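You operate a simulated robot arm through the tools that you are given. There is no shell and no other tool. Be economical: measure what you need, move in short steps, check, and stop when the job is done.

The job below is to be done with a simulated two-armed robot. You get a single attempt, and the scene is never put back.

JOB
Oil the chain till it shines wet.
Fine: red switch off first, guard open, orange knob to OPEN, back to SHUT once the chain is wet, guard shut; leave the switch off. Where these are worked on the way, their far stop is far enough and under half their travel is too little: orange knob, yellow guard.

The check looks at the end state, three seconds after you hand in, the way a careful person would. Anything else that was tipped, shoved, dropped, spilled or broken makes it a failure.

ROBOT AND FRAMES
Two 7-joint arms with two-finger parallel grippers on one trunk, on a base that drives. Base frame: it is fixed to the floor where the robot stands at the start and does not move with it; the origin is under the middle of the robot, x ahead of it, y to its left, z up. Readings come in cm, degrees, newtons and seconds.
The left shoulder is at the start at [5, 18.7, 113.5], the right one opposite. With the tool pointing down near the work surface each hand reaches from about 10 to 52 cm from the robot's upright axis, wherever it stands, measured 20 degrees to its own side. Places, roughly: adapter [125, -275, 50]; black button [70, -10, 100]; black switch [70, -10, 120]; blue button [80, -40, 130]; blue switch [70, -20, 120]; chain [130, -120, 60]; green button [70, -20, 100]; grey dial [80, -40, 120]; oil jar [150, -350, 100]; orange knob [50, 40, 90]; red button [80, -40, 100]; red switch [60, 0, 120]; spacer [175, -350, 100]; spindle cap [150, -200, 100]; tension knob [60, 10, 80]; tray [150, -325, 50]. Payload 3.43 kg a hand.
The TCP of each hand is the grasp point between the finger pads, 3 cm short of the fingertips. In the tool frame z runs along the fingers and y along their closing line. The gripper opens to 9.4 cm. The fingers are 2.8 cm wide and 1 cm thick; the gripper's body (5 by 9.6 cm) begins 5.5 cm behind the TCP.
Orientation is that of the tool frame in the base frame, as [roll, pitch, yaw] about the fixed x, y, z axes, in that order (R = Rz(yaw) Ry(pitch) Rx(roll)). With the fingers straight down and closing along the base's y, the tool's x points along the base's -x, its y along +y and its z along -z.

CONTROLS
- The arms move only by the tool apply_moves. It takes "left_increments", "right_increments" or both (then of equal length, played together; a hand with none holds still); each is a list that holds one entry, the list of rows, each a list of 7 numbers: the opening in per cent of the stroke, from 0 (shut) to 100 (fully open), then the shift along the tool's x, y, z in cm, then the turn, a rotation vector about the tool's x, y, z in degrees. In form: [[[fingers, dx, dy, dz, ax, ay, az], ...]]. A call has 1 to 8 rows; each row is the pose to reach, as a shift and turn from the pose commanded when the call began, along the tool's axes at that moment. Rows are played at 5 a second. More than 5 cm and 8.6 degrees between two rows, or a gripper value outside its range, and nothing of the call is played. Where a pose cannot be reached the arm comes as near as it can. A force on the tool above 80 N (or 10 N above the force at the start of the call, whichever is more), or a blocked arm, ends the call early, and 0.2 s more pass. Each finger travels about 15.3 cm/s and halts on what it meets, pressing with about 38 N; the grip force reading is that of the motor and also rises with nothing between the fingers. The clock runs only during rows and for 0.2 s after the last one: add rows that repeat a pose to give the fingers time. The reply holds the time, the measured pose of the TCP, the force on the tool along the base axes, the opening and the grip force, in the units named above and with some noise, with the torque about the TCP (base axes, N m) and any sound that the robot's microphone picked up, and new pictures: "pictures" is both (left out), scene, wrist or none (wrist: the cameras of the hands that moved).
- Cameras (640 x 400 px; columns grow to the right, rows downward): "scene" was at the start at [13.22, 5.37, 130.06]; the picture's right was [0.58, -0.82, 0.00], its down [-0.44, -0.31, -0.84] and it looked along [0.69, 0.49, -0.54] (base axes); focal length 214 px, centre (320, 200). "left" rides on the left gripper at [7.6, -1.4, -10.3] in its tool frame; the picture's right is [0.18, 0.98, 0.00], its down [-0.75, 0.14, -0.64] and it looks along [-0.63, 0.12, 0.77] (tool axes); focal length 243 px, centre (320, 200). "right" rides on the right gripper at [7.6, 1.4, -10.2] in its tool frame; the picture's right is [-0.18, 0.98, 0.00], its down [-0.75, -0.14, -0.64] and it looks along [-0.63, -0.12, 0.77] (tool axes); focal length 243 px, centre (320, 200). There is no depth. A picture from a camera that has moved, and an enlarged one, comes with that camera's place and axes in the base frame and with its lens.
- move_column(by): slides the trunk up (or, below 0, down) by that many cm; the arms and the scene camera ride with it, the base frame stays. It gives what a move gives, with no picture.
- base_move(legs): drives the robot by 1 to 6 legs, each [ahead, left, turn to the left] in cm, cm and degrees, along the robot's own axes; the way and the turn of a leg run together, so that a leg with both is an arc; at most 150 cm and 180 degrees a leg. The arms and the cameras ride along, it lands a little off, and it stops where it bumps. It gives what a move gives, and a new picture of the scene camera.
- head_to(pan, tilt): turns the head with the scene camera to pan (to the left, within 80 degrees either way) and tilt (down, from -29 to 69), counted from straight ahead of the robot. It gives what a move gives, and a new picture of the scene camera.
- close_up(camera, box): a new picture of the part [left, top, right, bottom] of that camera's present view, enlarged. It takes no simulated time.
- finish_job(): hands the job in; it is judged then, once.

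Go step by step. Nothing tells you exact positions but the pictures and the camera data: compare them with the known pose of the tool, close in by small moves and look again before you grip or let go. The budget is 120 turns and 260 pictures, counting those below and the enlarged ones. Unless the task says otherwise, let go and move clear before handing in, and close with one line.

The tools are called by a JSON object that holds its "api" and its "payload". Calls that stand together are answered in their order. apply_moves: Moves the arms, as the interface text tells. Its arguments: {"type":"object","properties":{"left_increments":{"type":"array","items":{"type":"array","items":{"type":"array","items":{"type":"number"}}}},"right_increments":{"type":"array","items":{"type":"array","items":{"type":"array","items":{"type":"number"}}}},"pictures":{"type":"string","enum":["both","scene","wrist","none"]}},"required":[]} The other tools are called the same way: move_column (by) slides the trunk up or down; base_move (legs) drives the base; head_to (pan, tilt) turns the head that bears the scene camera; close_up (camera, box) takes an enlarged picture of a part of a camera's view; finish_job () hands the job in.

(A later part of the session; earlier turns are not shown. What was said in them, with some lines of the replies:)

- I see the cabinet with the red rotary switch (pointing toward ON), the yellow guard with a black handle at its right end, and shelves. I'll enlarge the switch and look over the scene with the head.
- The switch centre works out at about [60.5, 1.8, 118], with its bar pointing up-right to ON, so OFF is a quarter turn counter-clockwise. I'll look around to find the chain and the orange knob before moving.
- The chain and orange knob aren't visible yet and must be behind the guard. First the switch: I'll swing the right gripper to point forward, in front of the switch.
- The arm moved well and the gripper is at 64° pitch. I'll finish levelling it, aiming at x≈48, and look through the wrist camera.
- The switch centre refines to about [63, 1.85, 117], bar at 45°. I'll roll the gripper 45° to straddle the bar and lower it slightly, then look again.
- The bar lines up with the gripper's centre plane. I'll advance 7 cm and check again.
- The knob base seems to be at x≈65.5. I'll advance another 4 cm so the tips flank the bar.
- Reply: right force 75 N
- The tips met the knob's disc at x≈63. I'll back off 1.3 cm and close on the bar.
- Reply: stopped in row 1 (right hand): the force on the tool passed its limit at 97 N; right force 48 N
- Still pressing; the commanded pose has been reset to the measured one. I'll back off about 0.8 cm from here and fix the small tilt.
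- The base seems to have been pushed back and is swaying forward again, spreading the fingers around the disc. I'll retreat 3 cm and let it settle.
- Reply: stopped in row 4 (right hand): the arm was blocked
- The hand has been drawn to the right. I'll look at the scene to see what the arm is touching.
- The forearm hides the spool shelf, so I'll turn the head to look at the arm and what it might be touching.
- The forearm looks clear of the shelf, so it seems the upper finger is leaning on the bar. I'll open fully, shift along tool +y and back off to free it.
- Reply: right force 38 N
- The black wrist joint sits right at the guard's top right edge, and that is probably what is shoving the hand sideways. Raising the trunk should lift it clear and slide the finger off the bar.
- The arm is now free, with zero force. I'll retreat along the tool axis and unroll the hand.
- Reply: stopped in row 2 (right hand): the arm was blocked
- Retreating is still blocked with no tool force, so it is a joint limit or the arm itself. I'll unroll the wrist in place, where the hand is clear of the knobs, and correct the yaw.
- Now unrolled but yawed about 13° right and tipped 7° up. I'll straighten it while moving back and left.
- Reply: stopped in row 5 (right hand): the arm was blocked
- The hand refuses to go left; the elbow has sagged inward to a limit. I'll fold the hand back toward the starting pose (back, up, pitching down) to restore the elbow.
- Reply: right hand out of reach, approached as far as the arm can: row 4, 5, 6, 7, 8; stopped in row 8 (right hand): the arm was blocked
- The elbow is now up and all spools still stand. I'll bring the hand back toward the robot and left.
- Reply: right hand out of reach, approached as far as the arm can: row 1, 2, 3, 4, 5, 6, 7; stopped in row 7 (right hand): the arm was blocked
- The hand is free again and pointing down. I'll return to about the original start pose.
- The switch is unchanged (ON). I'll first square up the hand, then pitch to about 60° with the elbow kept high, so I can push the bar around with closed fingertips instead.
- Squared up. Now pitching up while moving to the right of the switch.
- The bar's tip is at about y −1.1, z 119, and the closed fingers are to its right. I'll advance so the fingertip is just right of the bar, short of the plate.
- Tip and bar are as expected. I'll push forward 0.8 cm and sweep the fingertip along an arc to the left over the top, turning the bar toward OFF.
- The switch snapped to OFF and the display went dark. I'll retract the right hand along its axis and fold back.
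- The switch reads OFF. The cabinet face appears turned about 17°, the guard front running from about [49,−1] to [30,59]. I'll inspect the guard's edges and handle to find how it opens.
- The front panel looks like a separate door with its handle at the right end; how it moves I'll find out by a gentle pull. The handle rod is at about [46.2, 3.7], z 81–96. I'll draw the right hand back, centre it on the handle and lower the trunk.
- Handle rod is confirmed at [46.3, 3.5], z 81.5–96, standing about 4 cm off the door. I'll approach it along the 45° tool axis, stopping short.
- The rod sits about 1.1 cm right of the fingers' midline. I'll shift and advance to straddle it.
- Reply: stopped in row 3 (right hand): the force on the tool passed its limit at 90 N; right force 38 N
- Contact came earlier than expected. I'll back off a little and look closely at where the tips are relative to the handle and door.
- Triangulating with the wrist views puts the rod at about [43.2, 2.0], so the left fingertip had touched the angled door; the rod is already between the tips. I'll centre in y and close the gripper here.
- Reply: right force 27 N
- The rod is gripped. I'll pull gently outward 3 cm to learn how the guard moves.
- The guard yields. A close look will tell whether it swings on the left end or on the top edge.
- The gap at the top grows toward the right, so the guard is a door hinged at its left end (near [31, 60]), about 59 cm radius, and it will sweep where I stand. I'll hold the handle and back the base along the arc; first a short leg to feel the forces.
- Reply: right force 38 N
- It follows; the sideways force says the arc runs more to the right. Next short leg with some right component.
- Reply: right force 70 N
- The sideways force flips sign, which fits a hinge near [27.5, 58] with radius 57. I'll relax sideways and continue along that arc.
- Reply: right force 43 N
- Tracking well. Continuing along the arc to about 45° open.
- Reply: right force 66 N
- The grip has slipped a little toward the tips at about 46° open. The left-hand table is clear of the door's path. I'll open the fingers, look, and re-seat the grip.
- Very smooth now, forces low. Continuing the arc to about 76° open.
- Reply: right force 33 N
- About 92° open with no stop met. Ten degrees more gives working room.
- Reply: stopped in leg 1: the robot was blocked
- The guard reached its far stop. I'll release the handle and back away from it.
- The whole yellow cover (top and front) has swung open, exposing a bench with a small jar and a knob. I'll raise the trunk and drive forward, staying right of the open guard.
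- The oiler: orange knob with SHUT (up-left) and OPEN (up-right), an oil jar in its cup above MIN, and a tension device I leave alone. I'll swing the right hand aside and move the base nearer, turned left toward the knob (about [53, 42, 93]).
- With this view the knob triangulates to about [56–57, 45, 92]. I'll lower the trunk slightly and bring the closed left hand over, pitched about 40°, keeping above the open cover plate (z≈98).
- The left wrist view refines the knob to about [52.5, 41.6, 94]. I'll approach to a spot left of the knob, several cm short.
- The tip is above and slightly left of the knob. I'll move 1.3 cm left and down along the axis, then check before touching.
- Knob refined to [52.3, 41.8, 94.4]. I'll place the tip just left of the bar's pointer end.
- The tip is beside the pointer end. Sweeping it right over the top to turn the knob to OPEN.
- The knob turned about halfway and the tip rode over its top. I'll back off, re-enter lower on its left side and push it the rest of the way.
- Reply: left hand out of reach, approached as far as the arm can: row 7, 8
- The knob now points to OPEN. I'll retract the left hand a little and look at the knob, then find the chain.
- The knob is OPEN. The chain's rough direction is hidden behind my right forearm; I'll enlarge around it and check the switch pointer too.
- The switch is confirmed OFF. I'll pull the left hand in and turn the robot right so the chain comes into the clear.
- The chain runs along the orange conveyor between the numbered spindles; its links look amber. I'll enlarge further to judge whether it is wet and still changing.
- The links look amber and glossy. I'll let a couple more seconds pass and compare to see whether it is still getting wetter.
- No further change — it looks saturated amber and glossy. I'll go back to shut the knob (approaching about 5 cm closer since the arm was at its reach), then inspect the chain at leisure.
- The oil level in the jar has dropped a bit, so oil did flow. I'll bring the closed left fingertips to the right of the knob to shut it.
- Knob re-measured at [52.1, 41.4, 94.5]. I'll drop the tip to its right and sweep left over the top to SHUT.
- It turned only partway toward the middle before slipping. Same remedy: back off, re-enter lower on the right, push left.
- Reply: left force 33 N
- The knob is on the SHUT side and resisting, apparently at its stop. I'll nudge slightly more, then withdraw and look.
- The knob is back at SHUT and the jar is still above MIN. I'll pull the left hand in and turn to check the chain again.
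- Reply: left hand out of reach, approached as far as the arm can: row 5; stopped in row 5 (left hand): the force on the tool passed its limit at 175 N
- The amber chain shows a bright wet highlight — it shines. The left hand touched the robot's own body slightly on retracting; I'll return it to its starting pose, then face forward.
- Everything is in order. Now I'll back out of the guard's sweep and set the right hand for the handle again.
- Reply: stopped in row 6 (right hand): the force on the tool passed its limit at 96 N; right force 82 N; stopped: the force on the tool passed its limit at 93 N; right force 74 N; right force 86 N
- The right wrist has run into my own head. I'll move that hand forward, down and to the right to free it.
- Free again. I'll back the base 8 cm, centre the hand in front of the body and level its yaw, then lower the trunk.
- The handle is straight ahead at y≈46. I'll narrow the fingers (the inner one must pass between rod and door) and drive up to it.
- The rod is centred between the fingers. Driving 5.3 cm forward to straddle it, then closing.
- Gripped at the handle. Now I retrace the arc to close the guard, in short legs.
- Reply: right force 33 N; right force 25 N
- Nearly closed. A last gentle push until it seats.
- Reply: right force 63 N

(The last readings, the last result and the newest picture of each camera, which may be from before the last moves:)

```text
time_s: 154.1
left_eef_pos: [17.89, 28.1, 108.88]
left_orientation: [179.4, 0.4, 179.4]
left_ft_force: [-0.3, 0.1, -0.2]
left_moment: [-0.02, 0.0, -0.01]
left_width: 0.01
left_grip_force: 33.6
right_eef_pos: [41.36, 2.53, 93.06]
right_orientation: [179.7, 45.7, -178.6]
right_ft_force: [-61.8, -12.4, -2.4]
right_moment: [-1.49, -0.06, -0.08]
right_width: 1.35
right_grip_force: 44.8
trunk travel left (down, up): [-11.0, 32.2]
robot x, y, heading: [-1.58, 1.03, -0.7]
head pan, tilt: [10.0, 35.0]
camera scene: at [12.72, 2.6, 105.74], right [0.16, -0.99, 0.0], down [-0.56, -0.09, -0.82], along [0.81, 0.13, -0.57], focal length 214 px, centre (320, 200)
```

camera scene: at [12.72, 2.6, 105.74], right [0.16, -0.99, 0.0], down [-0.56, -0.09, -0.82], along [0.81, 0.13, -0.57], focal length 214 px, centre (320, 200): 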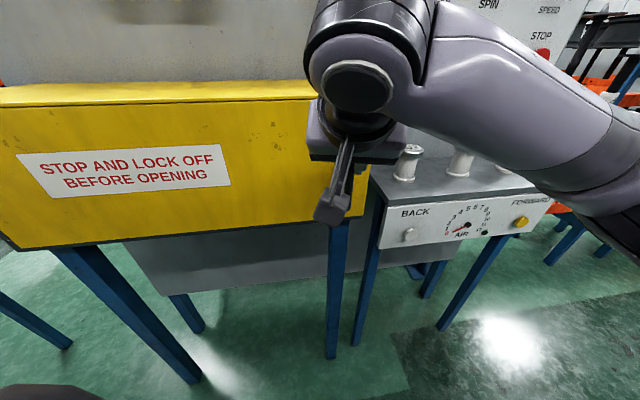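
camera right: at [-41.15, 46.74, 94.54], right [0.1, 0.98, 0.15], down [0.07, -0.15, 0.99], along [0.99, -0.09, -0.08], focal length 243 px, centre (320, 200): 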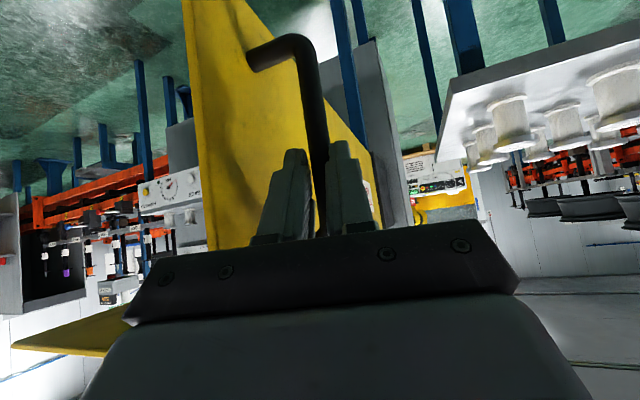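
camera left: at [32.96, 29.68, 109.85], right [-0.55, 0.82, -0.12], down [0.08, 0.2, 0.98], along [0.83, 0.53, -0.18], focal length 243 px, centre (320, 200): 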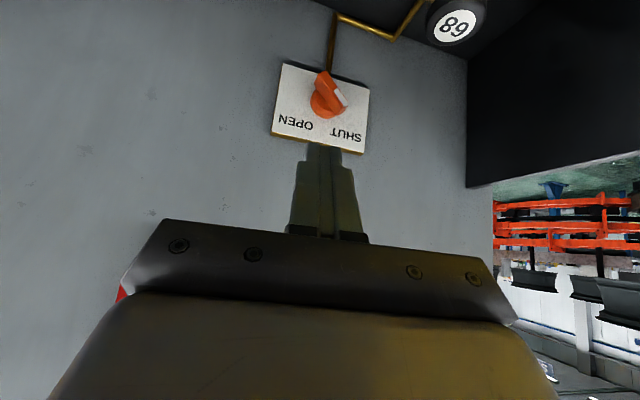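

The guard pushes back firmly — it is seated. I'll release and back the hand straight off.

{"api": "apply_moves", "payload": {"right_increments": [[[15, 0, 0, 0, 0, 0, 0], [40, 0, 0, 0, 0, 0, 0], [45, 0, 0, 0, 0, 0, 0], [45, 0, 0, -2, 0, 0, 0], [45, 0, 0, -4, 0, 0, 0], [45, 0, 0, -6, 0, 0, 0]]], "pictures": "wrist"}}

{"api": "base_move", "payload": {"legs": [[-25, 0, 0]]}}

{"api": "head_to", "payload": {"pan": 35, "tilt": 25}}

```text
time_s: 155.5
left_eef_pos: [18.5, 28.27, 108.73]
left_orientation: [179.4, 0.2, 179.4]
left_ft_force: [0.9, 0.1, 0.3]
left_moment: [0.03, -0.01, -0.01]
left_width: 0.0
left_grip_force: 33.2
right_eef_pos: [37.23, 2.49, 96.77]
right_orientation: [179.8, 45.3, -178.6]
right_ft_force: [0.6, -0.4, 0.1]
right_moment: [0.01, -0.01, 0.01]
right_width: 4.21
right_grip_force: 0.0
trunk travel left (down, up): [-11.0, 32.2]
robot x, y, heading: [-1.36, 0.88, -1.0]
head pan, tilt: [10.0, 35.0]
camera right: at [24.51, 3.36, 98.52], right [0.1, 0.99, 0.13], down [0.08, -0.14, 0.99], along [0.99, -0.09, -0.09], focal length 243 px, centre (320, 200)
```

right: 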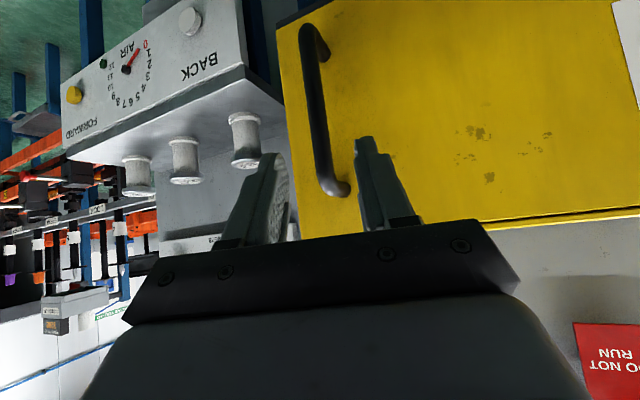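

```text
time_s: 157.3
left_eef_pos: [-6.33, 28.52, 108.9]
left_orientation: [179.3, 0.1, 179.2]
left_ft_force: [-0.6, -0.2, 0.2]
left_moment: [0.01, -0.02, -0.03]
left_width: 0.01
left_grip_force: 32.4
right_eef_pos: [12.44, 2.71, 96.87]
right_orientation: [179.8, 45.4, -178.8]
right_ft_force: [-0.4, -0.9, -0.3]
right_moment: [-0.03, 0.02, -0.01]
right_width: 4.23
right_grip_force: 0.0
trunk travel left (down, up): [-11.0, 32.2]
robot x, y, heading: [-26.52, 1.61, -1.0]
head pan, tilt: [10.0, 35.0]
camera scene: at [-11.66, 3.02, 105.64], right [0.16, -0.99, 0.0], down [-0.57, -0.09, -0.82], along [0.81, 0.13, -0.57], focal length 214 px, centre (320, 200)
```

scene: 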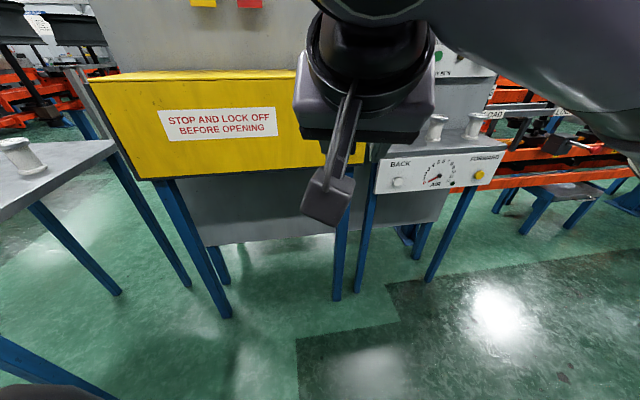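

```text
time_s: 158.2
left_eef_pos: [-6.27, 28.54, 108.79]
left_orientation: [179.4, 0.1, 179.3]
left_ft_force: [0.3, 0.1, -0.3]
left_moment: [0.02, 0.02, -0.01]
left_width: 0.01
left_grip_force: 32.7
right_eef_pos: [12.61, 2.69, 96.84]
right_orientation: [179.7, 45.3, -178.8]
right_ft_force: [-0.1, -0.6, 0.0]
right_moment: [-0.03, -0.01, -0.02]
right_width: 4.22
right_grip_force: 0.1
trunk travel left (down, up): [-11.0, 32.2]
robot x, y, heading: [-26.35, 1.48, -1.2]
head pan, tilt: [35.0, 25.0]
camera scene: at [-12.71, 6.79, 107.22], right [0.56, -0.83, 0.0], down [-0.35, -0.24, -0.91], along [0.75, 0.51, -0.42], focal length 214 px, centre (320, 200)
```

scene: 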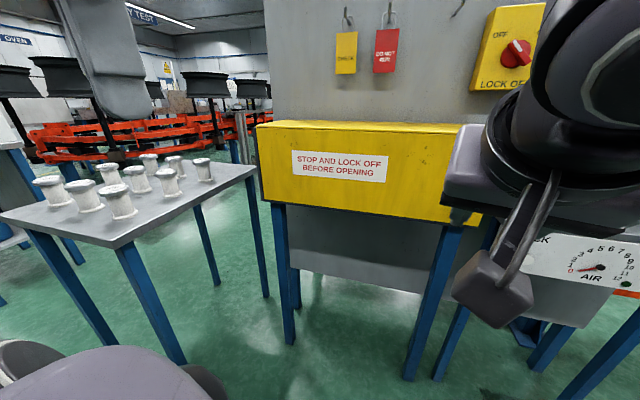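

{"api": "close_up", "payload": {"camera": "scene", "box": [240, 100, 480, 250]}}

{"api": "head_to", "payload": {"pan": 0, "tilt": -5}}

```text
2.67 times, centred on (360, 175) of scene
camera zoom: at [-12.71, 6.79, 107.22], right [0.56, -0.83, 0.0], down [-0.35, -0.24, -0.91], along [0.75, 0.51, -0.42], focal length 572 px, centre (213, 267)
```

zoom: 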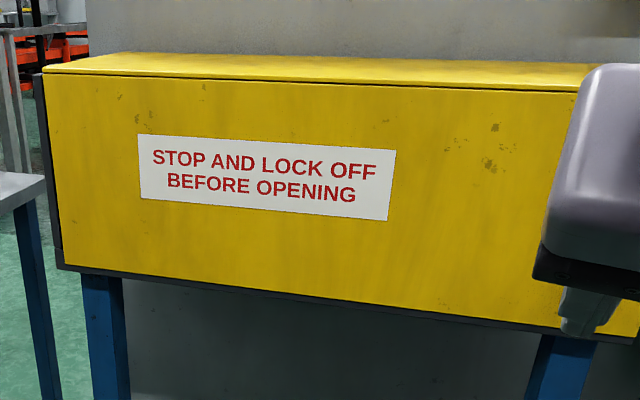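

```text
time_s: 159.2
left_eef_pos: [-6.26, 28.56, 108.64]
left_orientation: [179.4, 0.1, 179.2]
left_ft_force: [-0.6, 0.2, 0.3]
left_moment: [-0.02, 0.0, -0.05]
left_width: 0.0
left_grip_force: 33.1
right_eef_pos: [12.5, 2.66, 96.75]
right_orientation: [179.8, 45.4, -178.8]
right_ft_force: [-0.7, 0.4, -0.9]
right_moment: [-0.02, 0.01, 0.0]
right_width: 4.22
right_grip_force: 0.1
trunk travel left (down, up): [-11.0, 32.2]
robot x, y, heading: [-26.14, 1.28, -1.0]
head pan, tilt: [0.0, -5.0]
camera scene: at [-11.61, 1.49, 112.03], right [-0.02, -1.0, 0.0], down [0.09, 0.0, -1.0], along [1.0, -0.02, 0.09], focal length 214 px, centre (320, 200)
```

scene: 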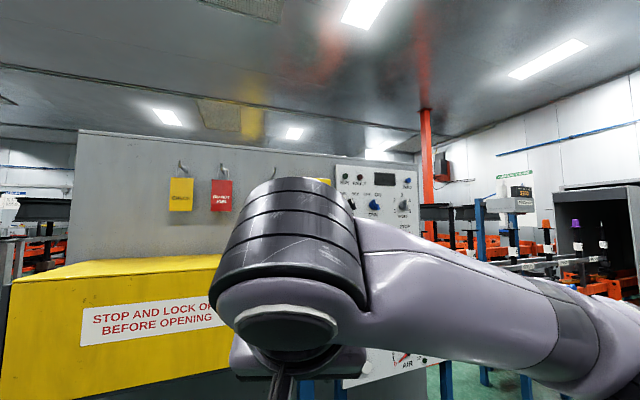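

The guard sits flush with its dark frame along the bottom and left edges, as it did at the start. The switch reads OFF, the knob is at SHUT, the chain is shiny and both hands are clear, so I'm handing in.

{"api": "finish_job", "payload": {}}

```text
The job is handed in.
```

I handed the job in with the chain oiled and shining wet, the red switch off, the orange knob back at SHUT and the yellow guard closed; nothing was tipped or spilled that I could see.
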